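You operate a simulated robot arm through the tools that you are given. There is no shell and no other tool. Be economical: measure what you need, move in short steps, check, and stop when the job is done.

You run a simulated two-armed robot. Do the job below in one go: nothing can be reset, and whatever is moved stays where it is left.

Task
Bring the rickshaw right down to the floor and switch the lift off.
Fine: raise it off the lock, pull the release lever, lower till the display says ARMS FREE; the release lever stays down.

It is judged by the outcome, as a careful person would: the job done as asked, and still so three seconds after it is handed in. It fails if anything else is knocked over, pushed out of place, dropped, spilled or broken.

Robot
Two 7-joint arms with fingered hands on one trunk, on a base that drives. Base frame: it is fixed to the floor where the robot stands at the start and does not move with it; the origin is under the middle of the robot, x ahead of it, y to its left, z up. Units: mm, degrees, N and s.
The left shoulder is at the start at [70, 169, 1368], the right one opposite. With the tool pointing down near the work surface each hand reaches from about 280 to 680 mm from the robot's upright axis, wherever it stands, measured 20 degrees to its own side. Places, roughly: left socket switch [200, -500, 1700]; lift wall switch [300, -400, 1700]; lowering lever [500, -100, 1100]; power switch [500, -100, 1300]; release lever [400, 200, 1200]; right socket switch [100, -500, 1700]; up button [500, 0, 1300]. Payload 3.4 kg a hand.
The tool frame of a hand sits at the grasp point between the pads (the TCP): z along the fingers, y along the line on which they close. The tips reach 23 mm beyond it. The gripper opens to 116 mm. The gripper's body begins 65 mm behind the TCP. The gripper is a hand of 4 fingers: y runs from the thumb to the fingers, the wrist lies at [0, 0, -211] in the tool frame.
Orientation is that of the tool frame in the base frame, as a unit quaternion [w, x, y, z]. With the fingers straight down and closing along the base's y, the tool's x points along the base's -x, its y along +y and its z along -z.

Tools
- The arms move only by the tool jog_arm. It takes "left_moves", "right_moves" or both (then of equal length, played together; a hand with none holds still); each is a list of rows, each a list of 2 entries, a list of its own where there are three numbers: the shift along the base's x, y, z in cm, then the turn, a rotation vector about the base's x, y, z in degrees. In form: [[[tx, ty, tz], [rx, ry, rz]], ...]. A call has 1 to 12 rows; each row is the pose to reach, as a shift and turn from the pose commanded when the call began. Rows are played at 5 a second. More than 50 mm and 8.6 degrees between two rows, and nothing of the call is played. Where a pose cannot be reached the arm comes as near as it can. A force on the tool above 50 N (or 10 N above the force at the start of the call, whichever is more), or a blocked arm, ends the call early, and 0.2 s more pass. In this call time passes only in rows, and 0.2 s behind the last. It gives the time, the measured TCP pose, the force on the tool (base axes), the opening and the grip force at its end, in the units of the frame above (readings bear some noise), with the torque about the TCP (base axes, N m) and any sound that the robot's microphone picked up.
- Cameras (640 x 400 px; columns grow to the right, rows downward): "scene" is now at [129.1, -67.4, 1605.2]; the picture's right is [-0.51, -0.86, 0.00], its down [-0.45, 0.26, -0.85] and it looks along [0.74, -0.43, -0.52] (base axes); focal length 214 px, centre (320, 200). "left" rides on the left gripper at [-69, 1, -90] in its tool frame; the picture's right is [-0.01, -1.00, 0.00], its down [0.79, -0.01, -0.61] and it looks along [0.61, -0.01, 0.79] (tool axes); focal length 251 px, centre (320, 200). "right" rides on the right gripper at [69, 1, -90] in its tool frame; the picture's right is [-0.01, 1.00, 0.00], its down [-0.79, -0.01, -0.61] and it looks along [-0.61, -0.01, 0.79] (tool axes); focal length 251 px, centre (320, 200). There is no depth. A picture from a camera that has moved, and an enlarged one, comes with that camera's place and axes in the base frame and with its lens. The place of the scene camera against the robot may be out by one fixed shift of up to 25 mm in any direction.
- capture(camera): a new picture of that camera. No time passes.
- lift_body(by): slides the trunk up (or, below 0, down) by that many mm; the arms and the scene camera ride with it, the base frame stays. It gives what a move gives, with no picture.
- base_move(legs): drives the robot by 1 to 6 legs, each [ahead, left, turn to the left] in mm, mm and degrees, along the robot's own axes; the way and the turn of a leg run together, so that a leg with both is an arc; at most 1500 mm and 180 degrees a leg. The arms and the cameras ride along, it lands a little off, and it stops where it bumps. It gives what a move gives.
- finger_targets(finger1, finger2, finger3, thumb_bend, hand): sets how far each is bent, from 0 (flat) to 1 (curled in); at 0.3 the hand is open as for a grip, at 0.7 the pads meet at the TCP. One left out holds its place. A second passes; each finger stops where it meets its share of the squeeze, and holds until it gets a number again. It is the only way to open and close the hand. It gives what a move gives, with no picture; readings hold the bend of each and the force on the fingers (four entries, about 0 where the hand has none), thumb and palm.
- aim_head(pan, tilt): turns the head with the scene camera to pan (to the left, within 86 degrees either way) and tilt (down, from -29 to 69), counted from straight ahead of the robot. It gives what a move gives.
- close_up(camera, box): a new picture of the part [left, top, right, bottom] of that camera's present view, enlarged. No time passes.
- close_job(): hands the job in; it is judged then, once.

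Go step by step. Nothing tells you exact positions but the pictures and the camera data: compare them with the known pose of the tool, close in by small moves and look again before you grip or let go. The budget is 120 turns and 108 pictures, counting those below and the enlarged ones. Unless the task says otherwise, let go and move clear before handing in.

The tools are called after ">>>" by a JSON object that holds its "fn" and its "kwargs". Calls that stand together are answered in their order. jog_arm: Moves the arms, as the interface text tells. Its arguments: {"type":"object","properties":{"left_moves":{"type":"array"},"right_moves":{"type":"array"}},"required":[]} The other tools are called the same way: lift_body (by) slides the trunk up or down; finger_targets (finger1, finger2, finger3, thumb_bend, hand) moves the fingers one by one; base_move (legs) drives the base; aim_head (pan, tilt) turns the head that bears the scene camera; capture (camera) takes a picture; close_up (camera, box) takes an enlarged picture of a part of a camera's view; close_job () hands the job in.

At the start:

```text
clock: 0.0
left_tool_pos: [364.5, 191.3, 1476.6]
left_orientation: [0.0, 0.0, 1.0, 0.0]
left_contact_force: [0.0, -0.3, -0.7]
left_wrist_torque: [-0.02, -0.02, -0.02]
left_finger_gap: 116.1
left_grip_force: 0.1
left_shape: jaw
left_bend: [0.3, 0.3, 0.3, 0.3]
left_finger forces: [0.0, 0.0, 0.0, 0.0, 0.0, 0.1]
right_tool_pos: [392.7, -119.1, 1435.7]
right_orientation: [0.001, 0.0, 1.0, 0.0]
right_contact_force: [-0.1, 1.0, 0.3]
right_wrist_torque: [0.03, 0.0, 0.01]
right_finger_gap: 116.0
right_grip_force: 0.1
right_shape: jaw
right_bend: [0.3, 0.3, 0.3, 0.3]
right_finger forces: [0.1, 0.1, 0.1, 0.0, 0.0, 0.1]
trunk travel left (down, up): [-875.0, 65.0]
robot x, y, heading: [0.2, -0.5, -0.2]
head pan, tilt: [-30.4, 31.3]
```

scene: 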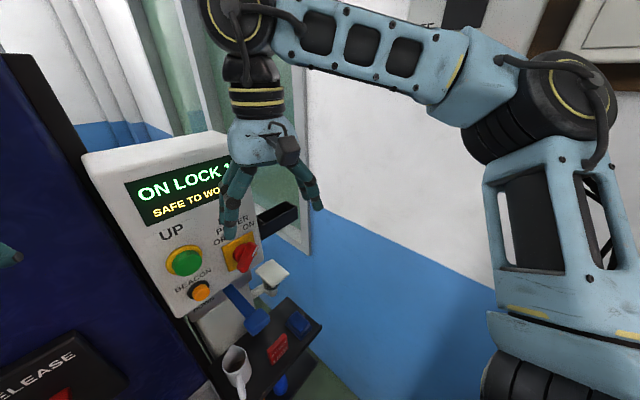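
right: 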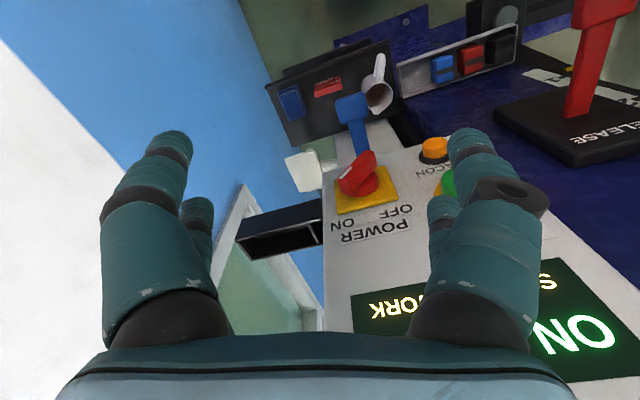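
left: 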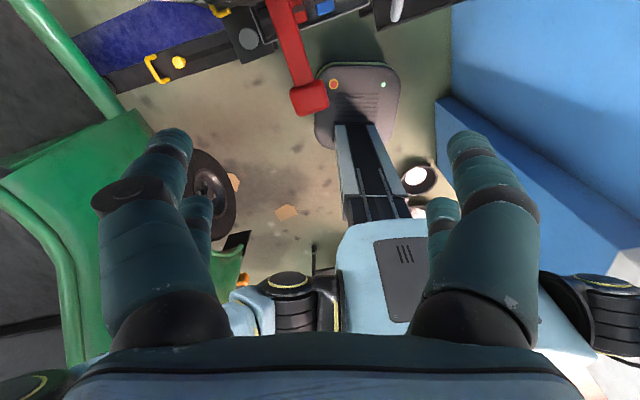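

The display reads ON LOCK, with the panel ahead to the right and the red release lever to the left. I'll look around before moving.

>>> {"fn": "close_up", "kwargs": {"camera": "scene", "box": [80, 130, 340, 400]}}

>>> {"fn": "aim_head", "kwargs": {"pan": 15, "tilt": 35}}

>>> {"fn": "capture", "kwargs": {"camera": "scene"}}

```text
1.48 times, centred on (210, 265) of scene
camera zoom: at [129.1, -67.4, 1605.2], right [-0.51, -0.86, 0.0], down [-0.45, 0.26, -0.85], along [0.74, -0.43, -0.52], focal length 318 px, centre (483, 104)
```

zoom: 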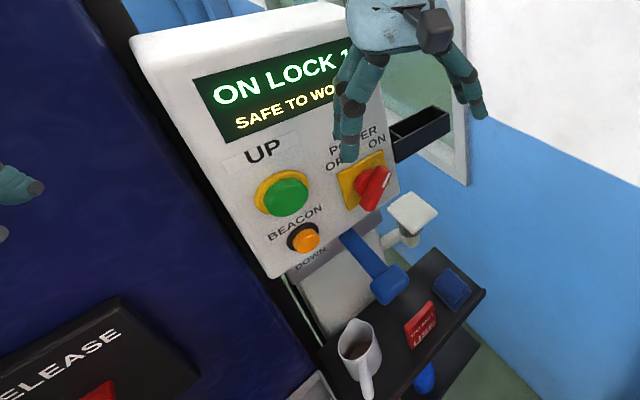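

```text
clock: 1.1
left_tool_pos: [363.6, 191.1, 1477.7]
left_orientation: [0.0, 0.0, 1.0, 0.0]
left_contact_force: [-0.4, -0.6, -0.4]
left_wrist_torque: [-0.01, 0.0, 0.0]
left_finger_gap: 115.8
left_grip_force: 0.0
left_shape: jaw
left_bend: [0.3, 0.3, 0.3, 0.3]
left_finger forces: [0.1, 0.0, 0.0, 0.0, 0.0, 0.1]
right_tool_pos: [393.5, -119.5, 1435.5]
right_orientation: [0.001, 0.0, 1.0, 0.001]
right_contact_force: [0.6, 0.1, -0.3]
right_wrist_torque: [0.01, 0.01, 0.0]
right_finger_gap: 116.1
right_grip_force: 0.0
right_shape: jaw
right_bend: [0.3, 0.3, 0.3, 0.3]
right_finger forces: [0.1, 0.0, 0.0, 0.0, 0.0, 0.1]
trunk travel left (down, up): [-875.0, 65.0]
robot x, y, heading: [2.4, -0.1, -0.2]
head pan, tilt: [15.0, 35.0]
```

```text
103 pictures are left
camera scene: at [136.7, 0.7, 1599.4], right [0.26, -0.97, 0.0], down [-0.55, -0.15, -0.82], along [0.79, 0.21, -0.57], focal length 214 px, centre (320, 200)
```

scene: 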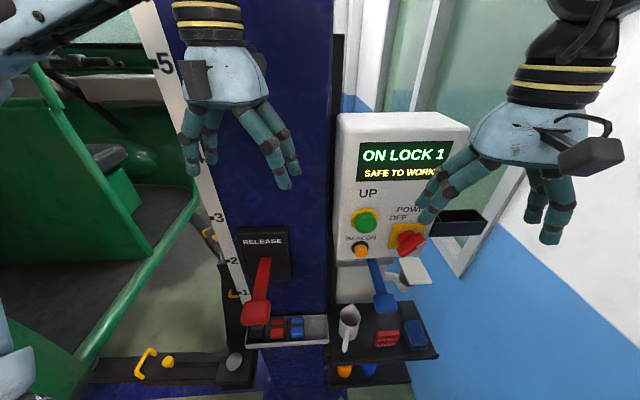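

>>> {"fn": "aim_head", "kwargs": {"pan": -60, "tilt": 0}}

>>> {"fn": "capture", "kwargs": {"camera": "scene"}}

>>> {"fn": "aim_head", "kwargs": {"pan": 60, "tilt": 35}}

>>> {"fn": "capture", "kwargs": {"camera": "scene"}}

>>> {"fn": "aim_head", "kwargs": {"pan": 5, "tilt": 60}}

>>> {"fn": "capture", "kwargs": {"camera": "scene"}}

```text
clock: 2.6
left_tool_pos: [364.5, 191.4, 1478.0]
left_orientation: [0.001, 0.0, 1.0, 0.0]
left_contact_force: [0.3, 0.3, 0.8]
left_wrist_torque: [0.03, 0.01, 0.03]
left_finger_gap: 115.8
left_grip_force: 0.1
left_shape: jaw
left_bend: [0.3, 0.3, 0.3, 0.3]
left_finger forces: [0.0, 0.0, 0.0, 0.1, 0.1, 0.0]
right_tool_pos: [393.6, -120.4, 1435.6]
right_orientation: [0.0, 0.0, 1.0, 0.001]
right_contact_force: [-0.7, 0.0, -0.5]
right_wrist_torque: [0.01, 0.02, 0.0]
right_finger_gap: 115.7
right_grip_force: 0.0
right_shape: jaw
right_bend: [0.3, 0.3, 0.3, 0.3]
right_finger forces: [0.1, 0.1, 0.0, 0.0, 0.0, 0.0]
trunk travel left (down, up): [-875.0, 65.0]
robot x, y, heading: [-3.7, 5.2, 0.2]
head pan, tilt: [-60.0, 0.0]
```

```text
102 pictures are left
camera scene: at [96.7, -99.9, 1655.5], right [-0.87, -0.5, 0.0], down [0.0, 0.0, -1.0], along [0.5, -0.87, 0.0], focal length 214 px, centre (320, 200)
```

scene: 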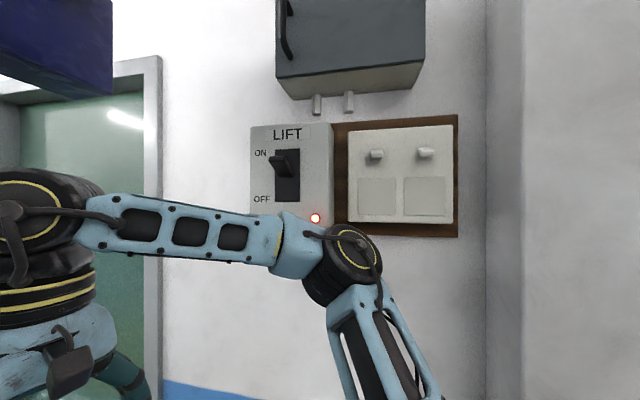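

```text
clock: 4.6
left_tool_pos: [363.0, 189.7, 1477.3]
left_orientation: [0.0, 0.0, 1.0, 0.0]
left_contact_force: [-0.8, 0.3, -0.4]
left_wrist_torque: [0.0, 0.02, 0.02]
left_finger_gap: 115.8
left_grip_force: 0.1
left_shape: jaw
left_bend: [0.3, 0.3, 0.3, 0.3]
left_finger forces: [0.0, 0.0, 0.1, 0.1, 0.0, 0.0]
right_tool_pos: [393.1, -119.6, 1435.0]
right_orientation: [0.0, -0.001, 1.0, 0.001]
right_contact_force: [0.9, 0.4, -0.2]
right_wrist_torque: [0.0, 0.0, -0.02]
right_finger_gap: 115.8
right_grip_force: 0.0
right_shape: jaw
right_bend: [0.3, 0.3, 0.3, 0.3]
right_finger forces: [0.0, 0.0, 0.1, 0.0, 0.0, 0.0]
trunk travel left (down, up): [-875.0, 65.0]
robot x, y, heading: [-5.1, -2.3, -0.1]
head pan, tilt: [60.0, 35.0]
```

```text
101 pictures are left
camera scene: at [95.7, 54.3, 1599.4], right [0.87, -0.5, 0.0], down [-0.29, -0.5, -0.82], along [0.41, 0.71, -0.57], focal length 214 px, centre (320, 200)
```

scene: 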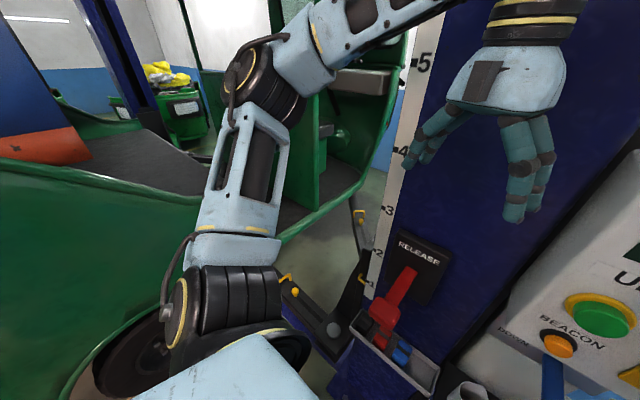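

```text
clock: 5.8
left_tool_pos: [363.0, 189.6, 1477.8]
left_orientation: [0.0, 0.0, 1.0, 0.0]
left_contact_force: [0.3, 0.0, 0.2]
left_wrist_torque: [0.0, 0.0, 0.0]
left_finger_gap: 115.8
left_grip_force: 0.0
left_shape: jaw
left_bend: [0.3, 0.3, 0.3, 0.3]
left_finger forces: [0.1, 0.0, 0.0, 0.0, 0.0, 0.0]
right_tool_pos: [391.9, -119.6, 1434.4]
right_orientation: [0.0, 0.0, 1.0, 0.0]
right_contact_force: [0.5, 1.2, 0.9]
right_wrist_torque: [-0.01, 0.02, 0.0]
right_finger_gap: 116.1
right_grip_force: 0.0
right_shape: jaw
right_bend: [0.3, 0.3, 0.3, 0.3]
right_finger forces: [0.0, 0.0, 0.0, 0.0, 0.1, 0.0]
trunk travel left (down, up): [-875.0, 65.0]
robot x, y, heading: [-1.1, -0.6, -0.1]
head pan, tilt: [5.0, 60.0]
```

```text
100 pictures are left
camera scene: at [118.0, -16.1, 1565.1], right [0.09, -1.0, 0.0], down [-0.86, -0.08, -0.5], along [0.5, 0.04, -0.87], focal length 214 px, centre (320, 200)
```

scene: 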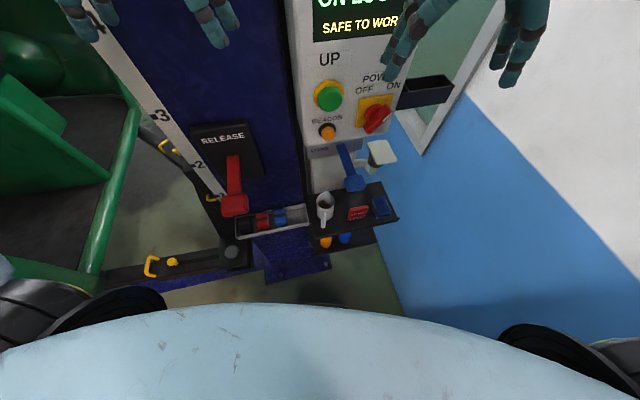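

>>> {"fn": "close_up", "kwargs": {"camera": "scene", "box": [190, 100, 420, 260]}}

>>> {"fn": "close_up", "kwargs": {"camera": "right", "box": [230, 20, 530, 240]}}

```text
2.50 times, centred on (305, 180) of scene
camera zoom: at [118.0, -16.1, 1565.1], right [0.09, -1.0, 0.0], down [-0.86, -0.08, -0.5], along [0.5, 0.04, -0.87], focal length 536 px, centre (358, 250)
```

zoom: 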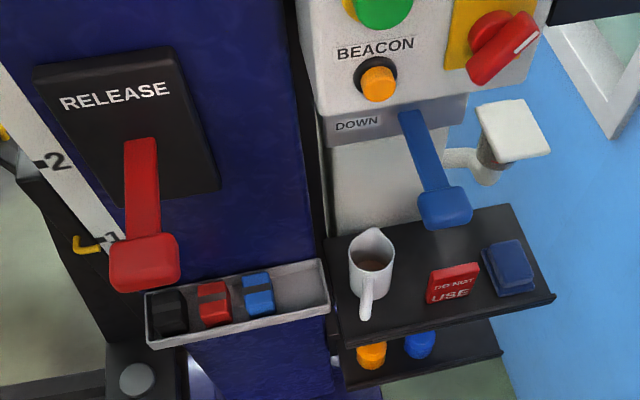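

```text
1.82 times, centred on (380, 130) of right
camera zoom: at [324.4, -119.4, 1524.9], right [0.01, 1.0, 0.0], down [0.79, -0.01, 0.61], along [0.61, -0.01, -0.79], focal length 457 px, centre (211, 327)
```

zoom: 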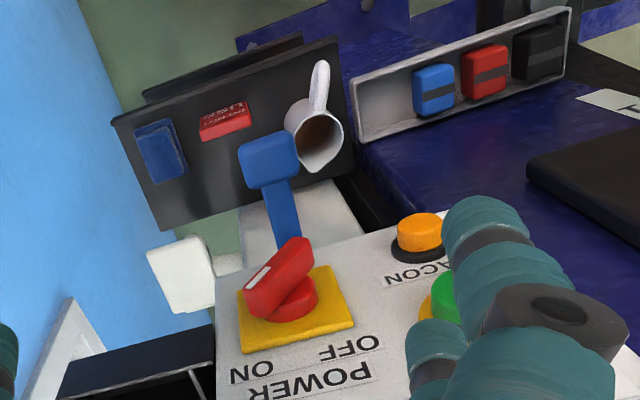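

>>> {"fn": "aim_head", "kwargs": {"pan": 80, "tilt": 60}}

>>> {"fn": "capture", "kwargs": {"camera": "scene"}}

>>> {"fn": "aim_head", "kwargs": {"pan": 45, "tilt": 65}}

>>> {"fn": "capture", "kwargs": {"camera": "scene"}}

>>> {"fn": "aim_head", "kwargs": {"pan": 85, "tilt": 20}}

>>> {"fn": "capture", "kwargs": {"camera": "scene"}}

```text
clock: 7.3
left_tool_pos: [363.0, 190.6, 1477.6]
left_orientation: [0.001, 0.001, 1.0, 0.0]
left_contact_force: [-0.5, 0.3, 0.0]
left_wrist_torque: [0.01, -0.01, -0.01]
left_finger_gap: 115.9
left_grip_force: 0.0
left_shape: jaw
left_bend: [0.3, 0.3, 0.3, 0.3]
left_finger forces: [0.0, 0.0, 0.0, 0.0, 0.0, 0.1]
right_tool_pos: [392.4, -119.3, 1435.6]
right_orientation: [0.0, 0.0, 1.0, 0.001]
right_contact_force: [1.4, -0.7, 0.3]
right_wrist_torque: [-0.02, -0.01, 0.02]
right_finger_gap: 115.8
right_grip_force: 0.2
right_shape: jaw
right_bend: [0.3, 0.3, 0.3, 0.3]
right_finger forces: [0.1, 0.0, 0.0, 0.0, 0.1, 0.1]
trunk travel left (down, up): [-875.0, 65.0]
robot x, y, heading: [2.2, -2.1, -0.1]
head pan, tilt: [80.0, 60.0]
```

```text
97 pictures are left
camera scene: at [63.3, 43.7, 1565.1], right [0.98, -0.17, 0.0], down [-0.15, -0.85, -0.5], along [0.09, 0.49, -0.87], focal length 214 px, centre (320, 200)
```

scene: 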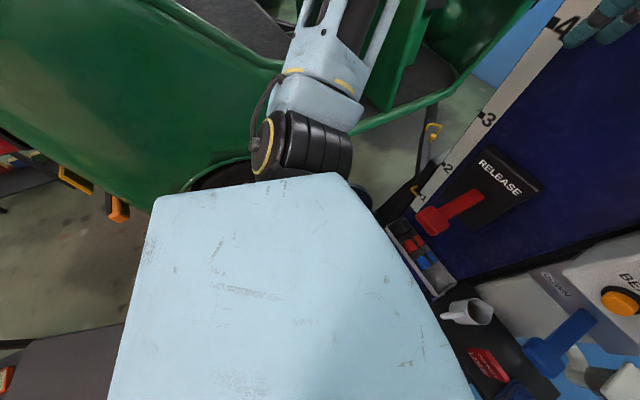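

```text
clock: 8.3
left_tool_pos: [363.2, 191.4, 1476.6]
left_orientation: [0.0, -0.001, 1.0, 0.0]
left_contact_force: [-1.2, 0.1, 0.3]
left_wrist_torque: [0.01, 0.0, -0.02]
left_finger_gap: 115.9
left_grip_force: 0.3
left_shape: jaw
left_bend: [0.3, 0.3, 0.3, 0.3]
left_finger forces: [0.0, 0.1, 0.0, 0.0, 0.1, 0.0]
right_tool_pos: [393.5, -120.1, 1435.9]
right_orientation: [0.0, 0.0, 1.0, 0.001]
right_contact_force: [-0.3, -0.1, -1.0]
right_wrist_torque: [-0.01, 0.02, 0.01]
right_finger_gap: 116.1
right_grip_force: 0.1
right_shape: jaw
right_bend: [0.3, 0.3, 0.3, 0.3]
right_finger forces: [0.1, 0.0, 0.1, 0.0, 0.0, 0.1]
trunk travel left (down, up): [-875.0, 65.0]
robot x, y, heading: [2.3, -0.3, -0.3]
head pan, tilt: [45.0, 65.0]
```

```text
96 pictures are left
camera scene: at [94.4, 21.0, 1559.6], right [0.71, -0.71, 0.0], down [-0.64, -0.64, -0.42], along [0.3, 0.3, -0.91], focal length 214 px, centre (320, 200)
```

scene: 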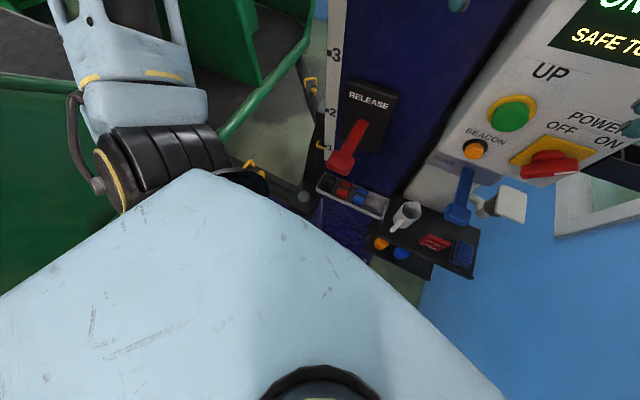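

```text
clock: 9.4
left_tool_pos: [363.3, 191.5, 1477.3]
left_orientation: [0.0, 0.0, 1.0, 0.0]
left_contact_force: [-0.1, 0.6, 0.5]
left_wrist_torque: [-0.02, 0.0, 0.02]
left_finger_gap: 115.9
left_grip_force: 0.0
left_shape: jaw
left_bend: [0.3, 0.3, 0.3, 0.3]
left_finger forces: [0.0, 0.0, 0.0, 0.0, 0.0, 0.0]
right_tool_pos: [391.2, -118.4, 1434.3]
right_orientation: [0.0, 0.0, 1.0, 0.0]
right_contact_force: [0.1, -0.1, 0.7]
right_wrist_torque: [-0.01, 0.01, 0.02]
right_finger_gap: 116.0
right_grip_force: 0.1
right_shape: jaw
right_bend: [0.3, 0.3, 0.3, 0.3]
right_finger forces: [0.0, 0.0, 0.0, 0.0, 0.0, 0.0]
trunk travel left (down, up): [-875.0, 65.0]
robot x, y, heading: [-0.6, 1.1, 0.2]
head pan, tilt: [85.0, 20.0]
```

```text
95 pictures are left
camera scene: at [59.9, 70.7, 1623.2], right [1.0, -0.09, 0.0], down [-0.03, -0.34, -0.94], along [0.08, 0.94, -0.34], focal length 214 px, centre (320, 200)
```

scene: 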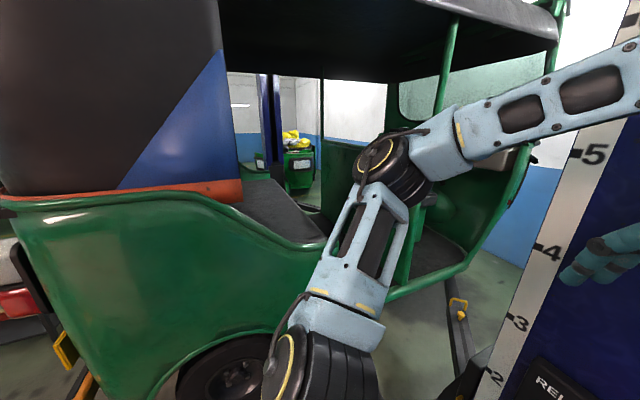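

I want the rickshaw's near side located relative to my elbow before lifting it. I'll raise the trunk slightly to get parallax.

>>> {"fn": "lift_body", "kwargs": {"by": 60}}

>>> {"fn": "capture", "kwargs": {"camera": "scene"}}

>>> {"fn": "capture", "kwargs": {"camera": "left"}}

>>> {"fn": "aim_head", "kwargs": {"pan": -60, "tilt": 0}}

>>> {"fn": "capture", "kwargs": {"camera": "scene"}}

>>> {"fn": "aim_head", "kwargs": {"pan": 15, "tilt": 35}}

>>> {"fn": "capture", "kwargs": {"camera": "scene"}}

```text
clock: 10.4
left_tool_pos: [362.9, 191.3, 1538.3]
left_orientation: [0.001, -0.001, 1.0, -0.001]
left_contact_force: [0.4, -0.7, -0.8]
left_wrist_torque: [0.0, 0.03, 0.0]
left_finger_gap: 115.8
left_grip_force: 0.1
left_shape: jaw
left_bend: [0.3, 0.3, 0.3, 0.3]
left_finger forces: [0.1, 0.1, 0.0, 0.1, 0.1, 0.0]
right_tool_pos: [393.6, -119.2, 1495.3]
right_orientation: [0.0, 0.0, 1.0, 0.001]
right_contact_force: [-0.2, -0.4, 0.1]
right_wrist_torque: [0.02, 0.0, 0.0]
right_finger_gap: 115.9
right_grip_force: 0.1
right_shape: jaw
right_bend: [0.3, 0.3, 0.3, 0.3]
right_finger forces: [0.0, 0.1, 0.0, 0.0, 0.1, 0.0]
trunk travel left (down, up): [-935.0, 5.0]
robot x, y, heading: [0.5, -2.1, -0.0]
head pan, tilt: [85.0, 20.0]
```

```text
94 pictures are left
camera scene: at [60.0, 70.8, 1683.3], right [1.0, -0.09, 0.0], down [-0.03, -0.34, -0.94], along [0.08, 0.94, -0.34], focal length 214 px, centre (320, 200)
```

scene: 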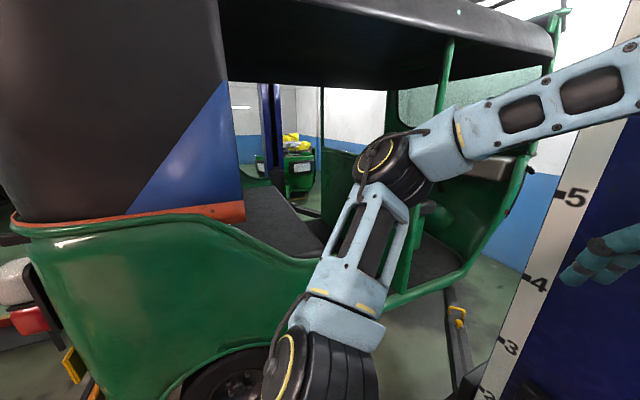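

```text
93 pictures are left
camera left: at [431.8, 191.2, 1626.6], right [0.01, -1.0, 0.0], down [-0.79, -0.01, 0.61], along [-0.61, -0.01, -0.79], focal length 251 px, centre (320, 200)
```

left: 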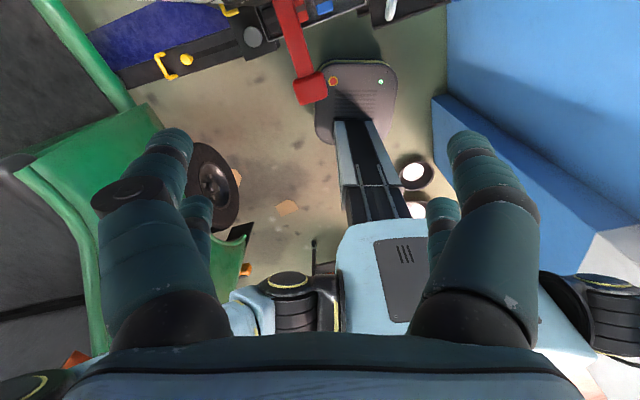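

```text
clock: 12.7
left_tool_pos: [364.3, 191.1, 1536.6]
left_orientation: [0.0, 0.0, 1.0, 0.0]
left_contact_force: [0.2, -0.2, -0.1]
left_wrist_torque: [0.0, 0.0, -0.02]
left_finger_gap: 115.7
left_grip_force: 0.0
left_shape: jaw
left_bend: [0.3, 0.3, 0.3, 0.3]
left_finger forces: [0.1, 0.0, 0.0, 0.0, 0.1, 0.0]
right_tool_pos: [393.0, -119.8, 1495.1]
right_orientation: [0.0, 0.001, 1.0, 0.001]
right_contact_force: [0.6, -0.5, 0.3]
right_wrist_torque: [-0.01, 0.02, 0.0]
right_finger_gap: 116.0
right_grip_force: 0.0
right_shape: jaw
right_bend: [0.3, 0.3, 0.3, 0.3]
right_finger forces: [0.0, 0.0, 0.0, 0.0, 0.1, 0.0]
trunk travel left (down, up): [-935.0, 5.0]
robot x, y, heading: [3.5, -0.1, 0.1]
head pan, tilt: [-60.0, 0.0]
```

```text
92 pictures are left
camera scene: at [96.7, -99.9, 1715.5], right [-0.87, -0.5, 0.0], down [0.0, 0.0, -1.0], along [0.5, -0.87, 0.0], focal length 214 px, centre (320, 200)
```

scene: 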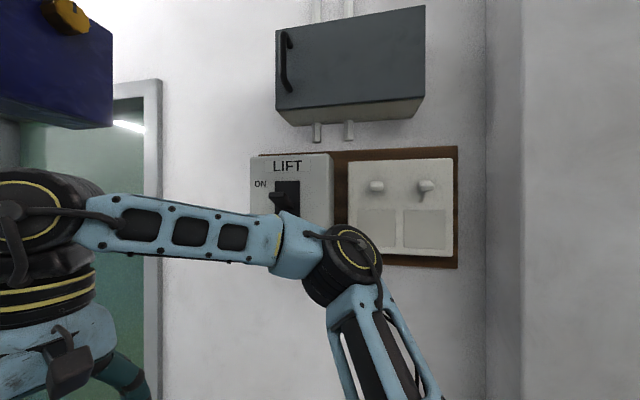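

```text
clock: 14.2
left_tool_pos: [362.9, 190.5, 1537.0]
left_orientation: [0.0, 0.0, 1.0, 0.0]
left_contact_force: [0.4, -0.4, 0.4]
left_wrist_torque: [0.05, 0.0, 0.01]
left_finger_gap: 116.0
left_grip_force: 0.1
left_shape: jaw
left_bend: [0.3, 0.3, 0.3, 0.3]
left_finger forces: [0.0, 0.1, 0.0, 0.0, 0.0, 0.0]
right_tool_pos: [392.5, -119.5, 1495.4]
right_orientation: [0.0, 0.0, 1.0, 0.001]
right_contact_force: [0.2, 0.2, 0.4]
right_wrist_torque: [0.0, -0.03, -0.01]
right_finger_gap: 115.9
right_grip_force: 0.1
right_shape: jaw
right_bend: [0.3, 0.3, 0.3, 0.3]
right_finger forces: [0.1, 0.1, 0.0, 0.1, 0.1, 0.0]
trunk travel left (down, up): [-935.0, 5.0]
robot x, y, heading: [2.2, -2.1, 0.2]
head pan, tilt: [15.0, 35.0]
```

```text
91 pictures are left
camera scene: at [136.7, 0.7, 1659.4], right [0.26, -0.97, 0.0], down [-0.55, -0.15, -0.82], along [0.79, 0.21, -0.57], focal length 214 px, centre (320, 200)
```

scene: 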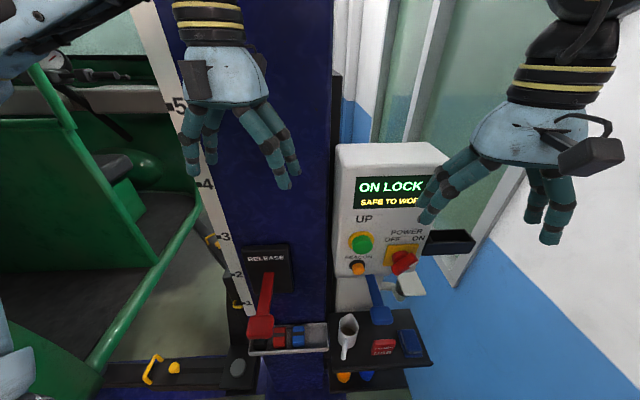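

UP button sits near [483, 6, 1323], the power knob near [467, -76, 1305], the lowering lever tip near [415, -73, 1195], and the release lever tip near [326, 200, 1183]. I'll close the right hand into a pinch as a poker and tilt it forward in front of UP.

>>> {"fn": "finger_targets", "kwargs": {"hand": "right", "finger1": 0.7, "finger2": 0.7, "finger3": 0.7, "thumb_bend": 0.7}}

>>> {"fn": "jog_arm", "kwargs": {"right_moves": [[[-1, 1.5, -1], [0, -7.5, 0]], [[-2, 3, -2], [0, -15, 0]], [[-3, 4.5, -4], [0, -22.5, 0]], [[-3, 6, -6], [0, -30, 0]], [[-3, 7.5, -8], [0, -37.5, 0]], [[-3, 9, -11], [0, -45, 0]], [[-2, 10.5, -13.5], [0, -52.5, 0]], [[-1, 12.5, -16], [0, -60, 0]]]}}

>>> {"fn": "capture", "kwargs": {"camera": "scene"}}

>>> {"fn": "capture", "kwargs": {"camera": "right"}}

```text
clock: 15.2
left_tool_pos: [363.9, 191.3, 1537.8]
left_orientation: [0.0, 0.0, 1.0, 0.0]
left_contact_force: [0.6, 0.0, 0.2]
left_wrist_torque: [0.01, -0.06, 0.0]
left_finger_gap: 115.9
left_grip_force: 0.0
left_shape: jaw
left_bend: [0.3, 0.3, 0.3, 0.3]
left_finger forces: [0.1, 0.0, 0.0, 0.0, 0.0, 0.0]
right_tool_pos: [392.5, -119.3, 1496.2]
right_orientation: [0.0, 0.0, 1.0, 0.0]
right_contact_force: [1.0, -0.4, -0.6]
right_wrist_torque: [0.01, -0.01, 0.03]
right_finger_gap: 1.7
right_grip_force: 0.1
right_shape: fingers
right_bend: [0.7, 0.7, 0.7, 0.7]
right_finger forces: [0.0, 0.1, 0.1, 0.0, 0.1, 0.0]
trunk travel left (down, up): [-935.0, 5.0]
robot x, y, heading: [0.6, 0.4, 0.1]
head pan, tilt: [15.0, 35.0]
```

```text
clock: 16.8
left_tool_pos: [353.8, 189.4, 1540.8]
left_orientation: [0.003, 0.0, 1.0, 0.0]
left_contact_force: [-0.2, -0.2, 1.2]
left_wrist_torque: [-0.01, -0.05, -0.01]
left_finger_gap: 115.8
left_grip_force: 0.0
left_shape: jaw
left_bend: [0.3, 0.3, 0.3, 0.3]
left_finger forces: [0.0, 0.0, 0.1, 0.0, 0.0, 0.1]
right_tool_pos: [451.3, -26.9, 1467.7]
right_orientation: [0.406, -0.01, 0.914, -0.007]
right_contact_force: [-6.6, -1.7, 1.5]
right_wrist_torque: [0.01, 0.05, 0.04]
right_finger_gap: 1.4
right_grip_force: 3.9
right_shape: fingers
right_bend: [0.7, 0.71, 0.69, 0.7]
right_finger forces: [0.0, 7.0, 0.1, 0.0, 0.1, 0.1]
right hand out of reach, approached as far as the arm can: row 5, 6, 7, 8
trunk travel left (down, up): [-935.0, 5.0]
robot x, y, heading: [1.6, -2.7, 0.1]
head pan, tilt: [15.0, 35.0]
stopped in row 8 (right hand): the force on the tool passed its limit at 87 N (the readings are from after the stop); the commanded pose is now the measured one
```

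```text
90 pictures are left
camera scene: at [125.3, -0.4, 1660.4], right [0.26, -0.97, 0.0], down [-0.55, -0.15, -0.82], along [0.8, 0.21, -0.57], focal length 214 px, centre (320, 200)
```

scene: 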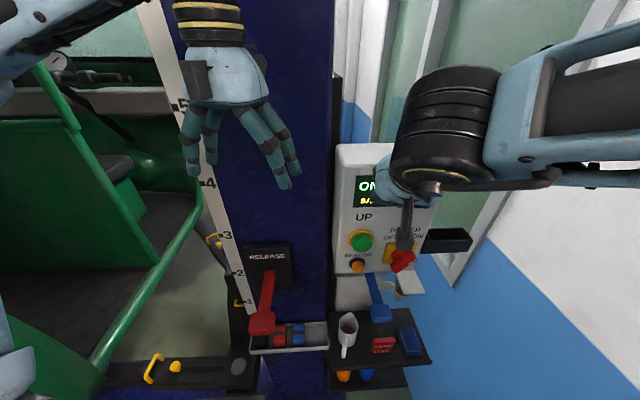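

```text
89 pictures are left
camera right: at [340.3, -27.8, 1476.6], right [-0.01, 1.0, -0.01], down [0.08, 0.01, 1.0], along [1.0, 0.01, -0.08], focal length 251 px, centre (320, 200)
```

right: 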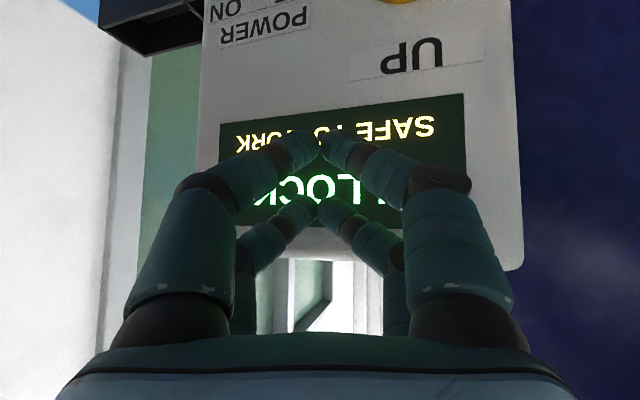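

My fingertips touched the display because the arm has too little room this close. I'll pull the hand back and check the space behind the robot before reversing.

>>> {"fn": "jog_arm", "kwargs": {"right_moves": [[[-3, -1, 1], [0, 4, 0]], [[-6, -2, 2], [0, 8, 0]]]}}

>>> {"fn": "aim_head", "kwargs": {"pan": -86, "tilt": 50}}

>>> {"fn": "capture", "kwargs": {"camera": "scene"}}

>>> {"fn": "aim_head", "kwargs": {"pan": 86, "tilt": 45}}

>>> {"fn": "capture", "kwargs": {"camera": "scene"}}

```text
clock: 17.4
left_tool_pos: [359.3, 186.2, 1538.0]
left_orientation: [0.0, 0.0, 1.0, 0.001]
left_contact_force: [-0.8, 0.6, 0.0]
left_wrist_torque: [0.04, -0.03, -0.04]
left_finger_gap: 115.8
left_grip_force: 0.0
left_shape: jaw
left_bend: [0.3, 0.3, 0.3, 0.3]
left_finger forces: [0.1, 0.1, 0.1, 0.1, 0.0, 0.0]
right_tool_pos: [398.1, -48.8, 1484.8]
right_orientation: [0.337, -0.01, 0.941, -0.005]
right_contact_force: [-0.5, -0.5, 0.6]
right_wrist_torque: [0.05, -0.04, 0.0]
right_finger_gap: 1.2
right_grip_force: 0.1
right_shape: fingers
right_bend: [0.7, 0.7, 0.7, 0.7]
right_finger forces: [0.0, 0.0, 0.0, 0.1, 0.0, 0.0]
trunk travel left (down, up): [-935.0, 5.0]
robot x, y, heading: [2.0, 2.4, -0.0]
head pan, tilt: [15.0, 35.0]
```

```text
clock: 19.2
left_tool_pos: [365.5, 190.9, 1536.3]
left_orientation: [-0.001, 0.0, 1.0, -0.001]
left_contact_force: [-0.1, 0.7, 0.0]
left_wrist_torque: [0.02, -0.02, -0.01]
left_finger_gap: 116.1
left_grip_force: 0.1
left_shape: jaw
left_bend: [0.3, 0.3, 0.3, 0.3]
left_finger forces: [0.0, 0.0, 0.1, 0.1, 0.0, 0.1]
right_tool_pos: [403.3, -44.7, 1483.5]
right_orientation: [0.337, -0.011, 0.941, -0.007]
right_contact_force: [-0.4, 0.4, 0.4]
right_wrist_torque: [0.03, 0.0, 0.01]
right_finger_gap: 1.3
right_grip_force: 0.2
right_shape: fingers
right_bend: [0.7, 0.7, 0.7, 0.7]
right_finger forces: [0.1, 0.0, 0.0, 0.0, 0.1, 0.1]
trunk travel left (down, up): [-935.0, 5.0]
robot x, y, heading: [-0.6, 0.3, -0.2]
head pan, tilt: [-85.9, 50.0]
```

```text
88 pictures are left
camera scene: at [57.7, -98.4, 1637.7], right [-1.0, -0.07, 0.0], down [-0.05, 0.76, -0.64], along [0.04, -0.64, -0.77], focal length 214 px, centre (320, 200)
```

scene: 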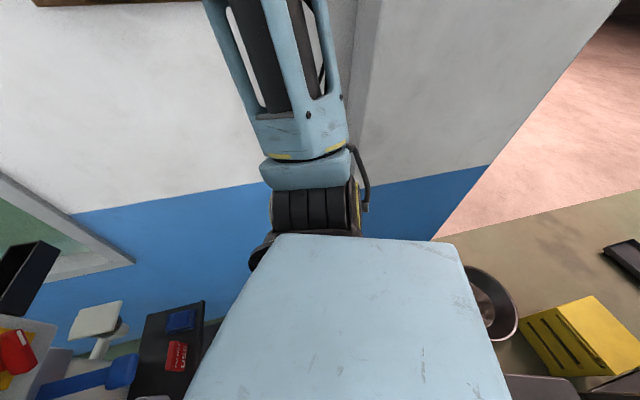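

```text
clock: 21.8
left_tool_pos: [364.1, 191.5, 1536.7]
left_orientation: [0.0, 0.0, 1.0, 0.0]
left_contact_force: [0.6, -0.4, -1.5]
left_wrist_torque: [0.02, 0.01, 0.04]
left_finger_gap: 115.9
left_grip_force: 0.1
left_shape: jaw
left_bend: [0.3, 0.3, 0.3, 0.3]
left_finger forces: [0.1, 0.1, 0.0, 0.0, 0.0, 0.1]
right_tool_pos: [403.9, -45.7, 1484.8]
right_orientation: [0.337, -0.011, 0.941, -0.005]
right_contact_force: [-0.1, -0.4, 0.2]
right_wrist_torque: [-0.01, 0.01, 0.01]
right_finger_gap: 1.5
right_grip_force: 0.0
right_shape: fingers
right_bend: [0.7, 0.7, 0.7, 0.7]
right_finger forces: [0.0, 0.0, 0.1, 0.0, 0.1, 0.0]
trunk travel left (down, up): [-935.0, 5.0]
robot x, y, heading: [-0.5, -1.6, 0.0]
head pan, tilt: [85.9, 45.0]
```

```text
87 pictures are left
camera scene: at [57.5, 59.1, 1644.6], right [1.0, -0.07, 0.0], down [-0.05, -0.71, -0.71], along [0.05, 0.71, -0.71], focal length 214 px, centre (320, 200)
```

scene: 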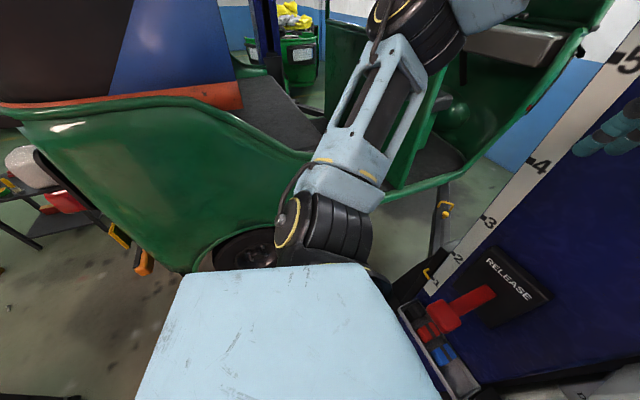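

There are items behind on the right whose distance I can't judge. I'll lower the trunk and use the parallax to place them before backing up.

>>> {"fn": "lift_body", "kwargs": {"by": -60}}

>>> {"fn": "aim_head", "kwargs": {"pan": -86, "tilt": 50}}

>>> {"fn": "capture", "kwargs": {"camera": "scene"}}

>>> {"fn": "aim_head", "kwargs": {"pan": -86, "tilt": 15}}

>>> {"fn": "capture", "kwargs": {"camera": "scene"}}

```text
clock: 22.8
left_tool_pos: [363.5, 190.3, 1476.3]
left_orientation: [-0.001, 0.0, 1.0, 0.0]
left_contact_force: [-0.5, 0.2, 0.8]
left_wrist_torque: [0.02, 0.01, 0.0]
left_finger_gap: 116.1
left_grip_force: 0.1
left_shape: jaw
left_bend: [0.3, 0.3, 0.3, 0.3]
left_finger forces: [0.0, 0.0, 0.0, 0.0, 0.0, 0.0]
right_tool_pos: [401.8, -46.4, 1424.2]
right_orientation: [0.337, -0.011, 0.941, -0.005]
right_contact_force: [-0.5, -1.1, -0.7]
right_wrist_torque: [0.02, 0.0, 0.01]
right_finger_gap: 1.3
right_grip_force: 0.1
right_shape: fingers
right_bend: [0.7, 0.7, 0.7, 0.7]
right_finger forces: [0.0, 0.0, 0.0, 0.1, 0.0, 0.0]
trunk travel left (down, up): [-875.0, 65.0]
robot x, y, heading: [0.8, -3.1, -0.2]
head pan, tilt: [85.9, 45.0]
```

```text
clock: 25.4
left_tool_pos: [363.8, 190.6, 1477.3]
left_orientation: [0.0, -0.001, 1.0, 0.0]
left_contact_force: [1.0, 0.5, -0.5]
left_wrist_torque: [-0.02, 0.0, 0.05]
left_finger_gap: 116.0
left_grip_force: 0.0
left_shape: jaw
left_bend: [0.3, 0.3, 0.3, 0.3]
left_finger forces: [0.0, 0.0, 0.0, 0.1, 0.1, 0.1]
right_tool_pos: [401.9, -45.1, 1423.9]
right_orientation: [0.337, -0.011, 0.941, -0.005]
right_contact_force: [0.3, -0.4, 0.3]
right_wrist_torque: [0.0, 0.0, -0.01]
right_finger_gap: 1.3
right_grip_force: 0.0
right_shape: fingers
right_bend: [0.7, 0.7, 0.7, 0.7]
right_finger forces: [0.0, 0.1, 0.0, 0.1, 0.0, 0.1]
trunk travel left (down, up): [-875.0, 65.0]
robot x, y, heading: [5.1, 1.5, -0.3]
head pan, tilt: [-85.9, 50.0]
```

```text
86 pictures are left
camera scene: at [57.0, -98.8, 1577.7], right [-1.0, -0.07, 0.0], down [-0.05, 0.76, -0.64], along [0.04, -0.64, -0.77], focal length 214 px, centre (320, 200)
```

scene: 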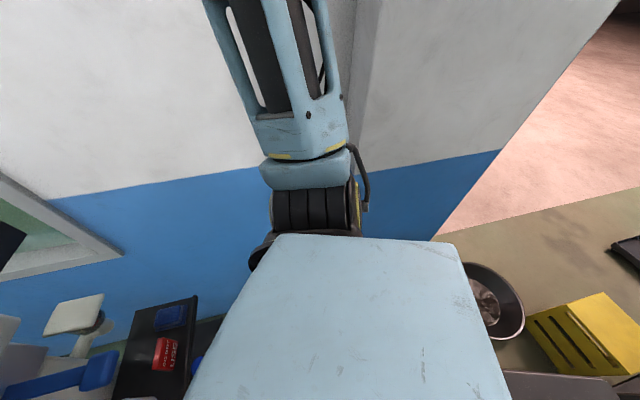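

```text
clock: 26.4
left_tool_pos: [364.1, 190.4, 1476.0]
left_orientation: [0.0, -0.001, 1.0, 0.0]
left_contact_force: [1.0, -0.2, 0.3]
left_wrist_torque: [0.0, 0.01, 0.0]
left_finger_gap: 116.0
left_grip_force: 0.0
left_shape: jaw
left_bend: [0.3, 0.3, 0.3, 0.3]
left_finger forces: [0.0, 0.1, 0.0, 0.1, 0.0, 0.0]
right_tool_pos: [401.5, -46.4, 1422.5]
right_orientation: [0.338, -0.011, 0.941, -0.005]
right_contact_force: [0.7, -0.1, -0.5]
right_wrist_torque: [-0.01, -0.01, 0.0]
right_finger_gap: 1.5
right_grip_force: 0.0
right_shape: fingers
right_bend: [0.7, 0.7, 0.7, 0.7]
right_finger forces: [0.1, 0.0, 0.1, 0.0, 0.0, 0.0]
trunk travel left (down, up): [-875.0, 65.0]
robot x, y, heading: [1.5, 0.1, -0.5]
head pan, tilt: [-85.9, 15.0]
```

```text
85 pictures are left
camera scene: at [58.1, -115.1, 1631.3], right [-1.0, -0.07, 0.0], down [-0.02, 0.26, -0.97], along [0.07, -0.96, -0.26], focal length 214 px, centre (320, 200)
```

scene: 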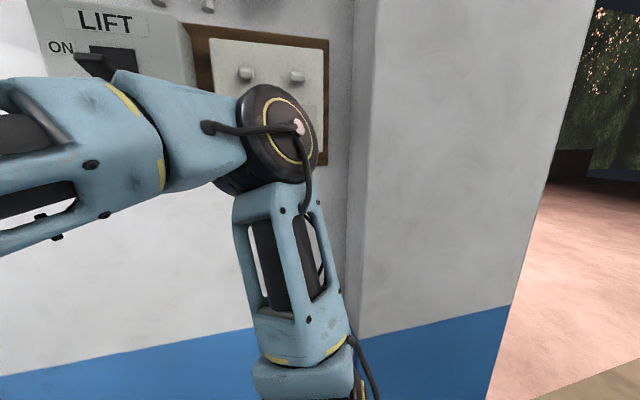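

The items behind are on the floor more than a metre back, so it's clear. I'll back up 140 mm and shift slightly left to keep the elbow away from the wall.

>>> {"fn": "base_move", "kwargs": {"legs": [[-140, 40, 0]]}}

>>> {"fn": "aim_head", "kwargs": {"pan": 10, "tilt": 35}}

>>> {"fn": "capture", "kwargs": {"camera": "scene"}}

>>> {"fn": "capture", "kwargs": {"camera": "right"}}

```text
clock: 27.8
left_tool_pos: [227.2, 228.3, 1475.6]
left_orientation: [-0.003, 0.001, 1.0, -0.001]
left_contact_force: [0.5, 0.0, 0.5]
left_wrist_torque: [-0.01, 0.02, -0.01]
left_finger_gap: 116.1
left_grip_force: 0.0
left_shape: jaw
left_bend: [0.3, 0.3, 0.3, 0.3]
left_finger forces: [0.0, 0.0, 0.1, 0.1, 0.0, 0.0]
right_tool_pos: [265.5, -7.9, 1422.2]
right_orientation: [0.336, -0.011, 0.942, -0.005]
right_contact_force: [-0.3, -0.1, 0.4]
right_wrist_torque: [-0.01, 0.01, 0.02]
right_finger_gap: 1.3
right_grip_force: 0.1
right_shape: fingers
right_bend: [0.7, 0.7, 0.7, 0.7]
right_finger forces: [0.0, 0.1, 0.1, 0.0, 0.1, 0.0]
trunk travel left (down, up): [-875.0, 65.0]
robot x, y, heading: [-142.8, 42.9, 0.0]
head pan, tilt: [-85.9, 15.0]
```

```text
clock: 29.5
left_tool_pos: [222.0, 229.8, 1477.0]
left_orientation: [0.0, 0.001, 1.0, 0.0]
left_contact_force: [-0.3, -0.7, 1.1]
left_wrist_torque: [0.03, -0.03, 0.01]
left_finger_gap: 115.8
left_grip_force: 0.0
left_shape: jaw
left_bend: [0.3, 0.3, 0.3, 0.3]
left_finger forces: [0.1, 0.0, 0.0, 0.0, 0.1, 0.0]
right_tool_pos: [261.5, -5.2, 1423.4]
right_orientation: [0.337, -0.011, 0.941, -0.005]
right_contact_force: [0.7, 0.1, 0.5]
right_wrist_torque: [0.01, -0.02, 0.0]
right_finger_gap: 1.7
right_grip_force: 0.1
right_shape: fingers
right_bend: [0.7, 0.7, 0.7, 0.7]
right_finger forces: [0.0, 0.0, 0.0, 0.0, 0.1, 0.0]
trunk travel left (down, up): [-875.0, 65.0]
robot x, y, heading: [-140.6, 42.7, -0.0]
head pan, tilt: [10.0, 35.0]
```

```text
84 pictures are left
camera scene: at [-2.9, 32.4, 1599.4], right [0.17, -0.99, 0.0], down [-0.57, -0.1, -0.82], along [0.81, 0.14, -0.57], focal length 214 px, centre (320, 200)
```

scene: 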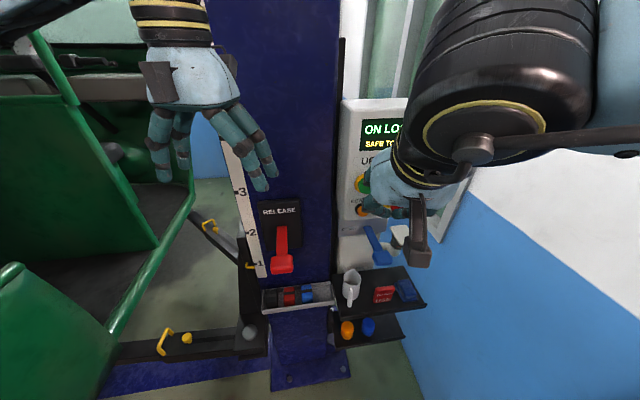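

```text
83 pictures are left
camera right: at [152.0, -7.2, 1449.4], right [-0.01, 1.0, -0.01], down [0.23, 0.01, 0.97], along [0.97, 0.01, -0.23], focal length 251 px, centre (320, 200)
```

right: 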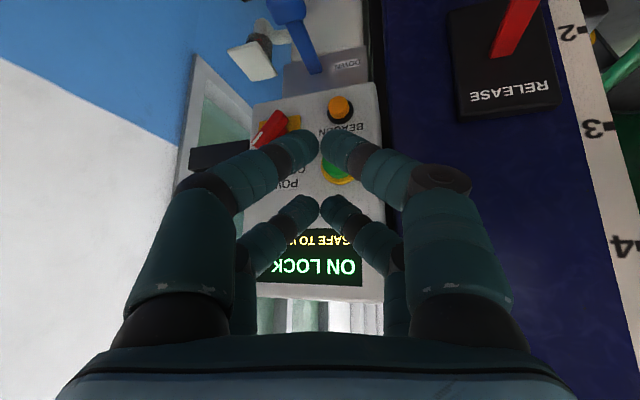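

The panel is now at a comfortable distance. I'll bring the pinched fingertips just in front of UP.

>>> {"fn": "jog_arm", "kwargs": {"right_moves": [[[3.5, 0.3, -2.4], [0, 0, 0]], [[7, 0.6, -4.8], [0, 0, 0]], [[10.5, 0.9, -7.2], [0, 0, 0]], [[13.8, 1.1, -9.6], [0, 0, 0]]]}}

>>> {"fn": "capture", "kwargs": {"camera": "scene"}}

>>> {"fn": "capture", "kwargs": {"camera": "right"}}

>>> {"fn": "capture", "kwargs": {"camera": "left"}}

```text
clock: 30.5
left_tool_pos: [225.6, 229.1, 1475.4]
left_orientation: [-0.001, 0.001, 1.0, 0.001]
left_contact_force: [1.7, 0.1, -0.3]
left_wrist_torque: [-0.04, 0.02, 0.01]
left_finger_gap: 115.8
left_grip_force: 0.1
left_shape: jaw
left_bend: [0.3, 0.3, 0.3, 0.3]
left_finger forces: [0.0, 0.1, 0.0, 0.0, 0.0, 0.0]
right_tool_pos: [401.8, 5.2, 1327.9]
right_orientation: [0.336, -0.01, 0.942, -0.005]
right_contact_force: [-0.5, 0.3, -0.6]
right_wrist_torque: [-0.02, -0.04, -0.02]
right_finger_gap: 1.3
right_grip_force: 0.1
right_shape: fingers
right_bend: [0.7, 0.7, 0.7, 0.7]
right_finger forces: [0.0, 0.0, 0.1, 0.0, 0.0, 0.1]
trunk travel left (down, up): [-875.0, 65.0]
robot x, y, heading: [-139.3, 38.9, -0.1]
head pan, tilt: [10.0, 35.0]
```

```text
82 pictures are left
camera scene: at [-0.2, 32.4, 1599.2], right [0.17, -0.99, 0.0], down [-0.57, -0.1, -0.82], along [0.81, 0.14, -0.58], focal length 214 px, centre (320, 200)
```

scene: 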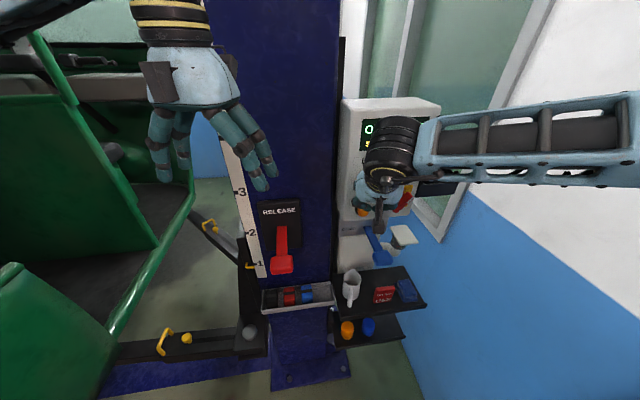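

```text
81 pictures are left
camera right: at [293.0, 4.6, 1352.9], right [-0.01, 1.0, -0.01], down [0.23, 0.01, 0.97], along [0.97, 0.01, -0.23], focal length 251 px, centre (320, 200)
```

right: 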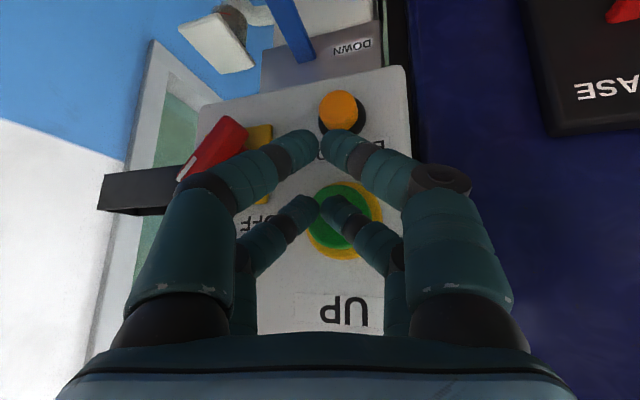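

```text
80 pictures are left
camera left: at [293.9, 229.8, 1565.2], right [0.01, -1.0, 0.0], down [-0.79, -0.01, 0.61], along [-0.61, -0.01, -0.79], focal length 251 px, centre (320, 200)
```

left: 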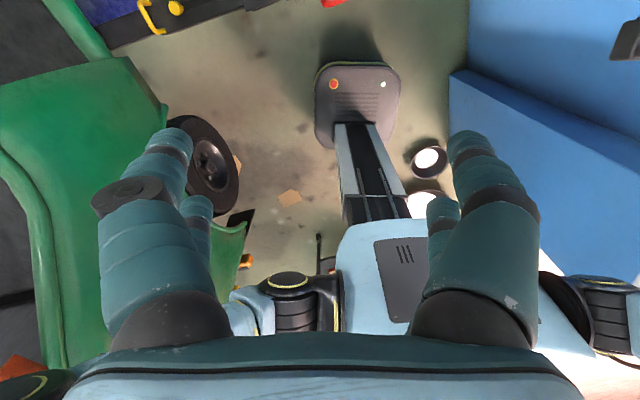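

The button is about 20 mm left of my fingertips. I'll shift over and press gently in small steps.

>>> {"fn": "jog_arm", "kwargs": {"right_moves": [[[0.5, 2, 0], [0, 0, 0]], [[2, 2, 0], [0, 0, 0]], [[3, 2, 0], [0, 0, 0]], [[3.5, 2, 0], [0, 0, 0]], [[4, 2, 0], [0, 0, 0]], [[4.3, 2, 0], [0, 0, 0]]]}}

>>> {"fn": "capture", "kwargs": {"camera": "right"}}

>>> {"fn": "close_up", "kwargs": {"camera": "scene", "box": [320, 80, 480, 240]}}

```text
clock: 31.9
left_tool_pos: [203.7, 230.1, 1481.7]
left_orientation: [0.005, 0.001, 1.0, 0.0]
left_contact_force: [0.6, -0.7, 0.3]
left_wrist_torque: [-0.01, 0.02, 0.0]
left_finger_gap: 115.6
left_grip_force: 0.1
left_shape: jaw
left_bend: [0.3, 0.3, 0.3, 0.3]
left_finger forces: [0.1, 0.0, 0.0, 0.0, 0.0, 0.0]
right_tool_pos: [424.4, 24.3, 1334.4]
right_orientation: [0.341, -0.011, 0.94, -0.006]
right_contact_force: [-47.9, -0.9, -8.0]
right_wrist_torque: [0.08, 0.39, -0.31]
right_finger_gap: 1.1
right_grip_force: 23.6
right_shape: fingers
right_bend: [0.7, 0.66, 0.72, 0.7]
right_finger forces: [0.1, 8.9, 39.0, 0.1, 0.0, 0.0]
trunk travel left (down, up): [-875.0, 65.0]
robot x, y, heading: [-139.7, 38.9, -0.1]
head pan, tilt: [10.0, 35.0]
heard: click
```

```text
79 pictures are left
camera right: at [315.2, 23.6, 1359.2], right [-0.01, 1.0, -0.01], down [0.22, 0.01, 0.98], along [0.98, 0.01, -0.22], focal length 251 px, centre (320, 200)
```

right: 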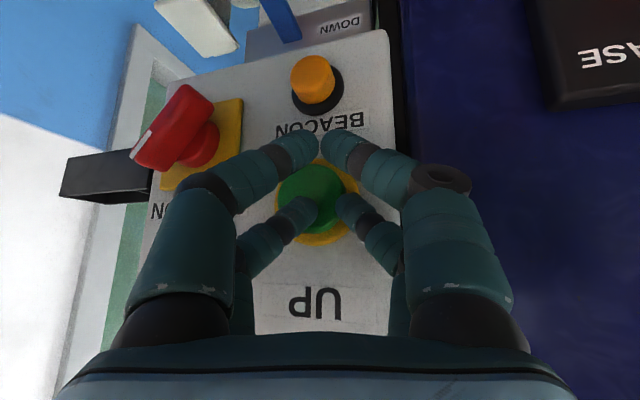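

```text
2.50 times, centred on (400, 160) of scene
camera zoom: at [-22.5, 31.4, 1601.1], right [0.17, -0.99, 0.0], down [-0.55, -0.1, -0.83], along [0.81, 0.14, -0.56], focal length 536 px, centre (120, 300)
```

zoom: 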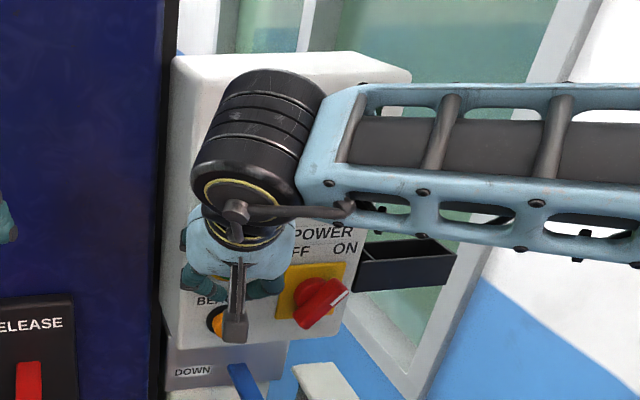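

A click came with the press. I'll hold it lightly for about a second, then check for movement.

>>> {"fn": "jog_arm", "kwargs": {"right_moves": [[[-0.5, 0, 0], [0, 0, 0]], [[-0.5, 0, 0], [0, 0, 0]], [[-0.5, 0, 0], [0, 0, 0]], [[-0.5, 0, 0], [0, 0, 0]], [[-0.5, 0, 0], [0, 0, 0]]]}}

>>> {"fn": "capture", "kwargs": {"camera": "scene"}}

```text
clock: 33.1
left_tool_pos: [208.9, 228.8, 1480.7]
left_orientation: [0.004, 0.001, 1.0, 0.001]
left_contact_force: [1.1, -0.1, 0.1]
left_wrist_torque: [-0.01, 0.0, 0.01]
left_finger_gap: 116.0
left_grip_force: 0.0
left_shape: jaw
left_bend: [0.3, 0.3, 0.3, 0.3]
left_finger forces: [0.1, 0.0, 0.0, 0.0, 0.0, 0.0]
right_tool_pos: [424.8, 24.9, 1333.4]
right_orientation: [0.342, -0.01, 0.94, -0.006]
right_contact_force: [-27.5, 0.1, 9.1]
right_wrist_torque: [-0.02, -0.2, -0.19]
right_finger_gap: 1.2
right_grip_force: 15.1
right_shape: fingers
right_bend: [0.7, 0.67, 0.72, 0.7]
right_finger forces: [0.0, 8.4, 22.3, 0.0, 0.0, 0.1]
trunk travel left (down, up): [-875.0, 65.0]
robot x, y, heading: [-138.5, 39.2, -0.0]
head pan, tilt: [10.0, 35.0]
```

```text
77 pictures are left
camera scene: at [-17.5, 32.2, 1600.8], right [0.17, -0.99, 0.0], down [-0.56, -0.1, -0.82], along [0.81, 0.14, -0.57], focal length 214 px, centre (320, 200)
```

scene: 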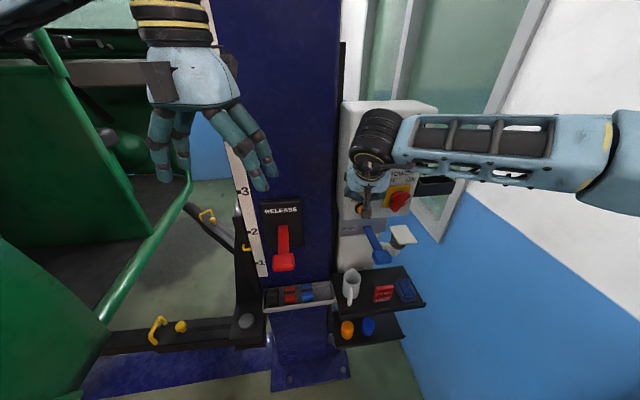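

The carriage has visibly risen. I'll release UP and read the display.

>>> {"fn": "jog_arm", "kwargs": {"right_moves": [[[-3, -1, 0], [0, 0, 0]], [[-6, -4, 1], [0, 0, 0]], [[-9, -8, 2], [0, 0, 0]], [[-9, -12.5, 2], [0, 0, 0]]]}}

>>> {"fn": "capture", "kwargs": {"camera": "scene"}}

```text
refused: row 3 steps farther than a row can; nothing moved
```

```text
76 pictures are left
camera scene: at [-17.5, 32.2, 1600.8], right [0.17, -0.99, 0.0], down [-0.56, -0.1, -0.82], along [0.81, 0.14, -0.57], focal length 214 px, centre (320, 200)
```

scene: 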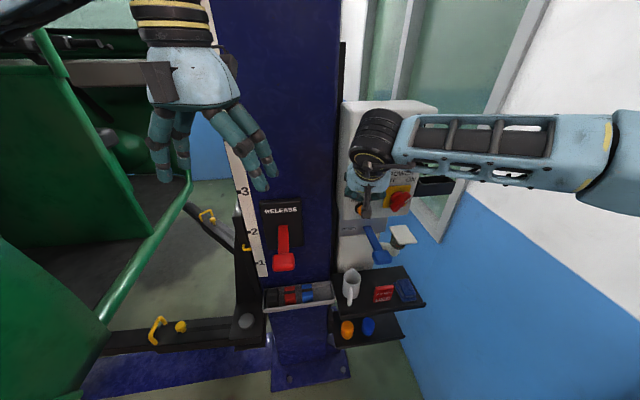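

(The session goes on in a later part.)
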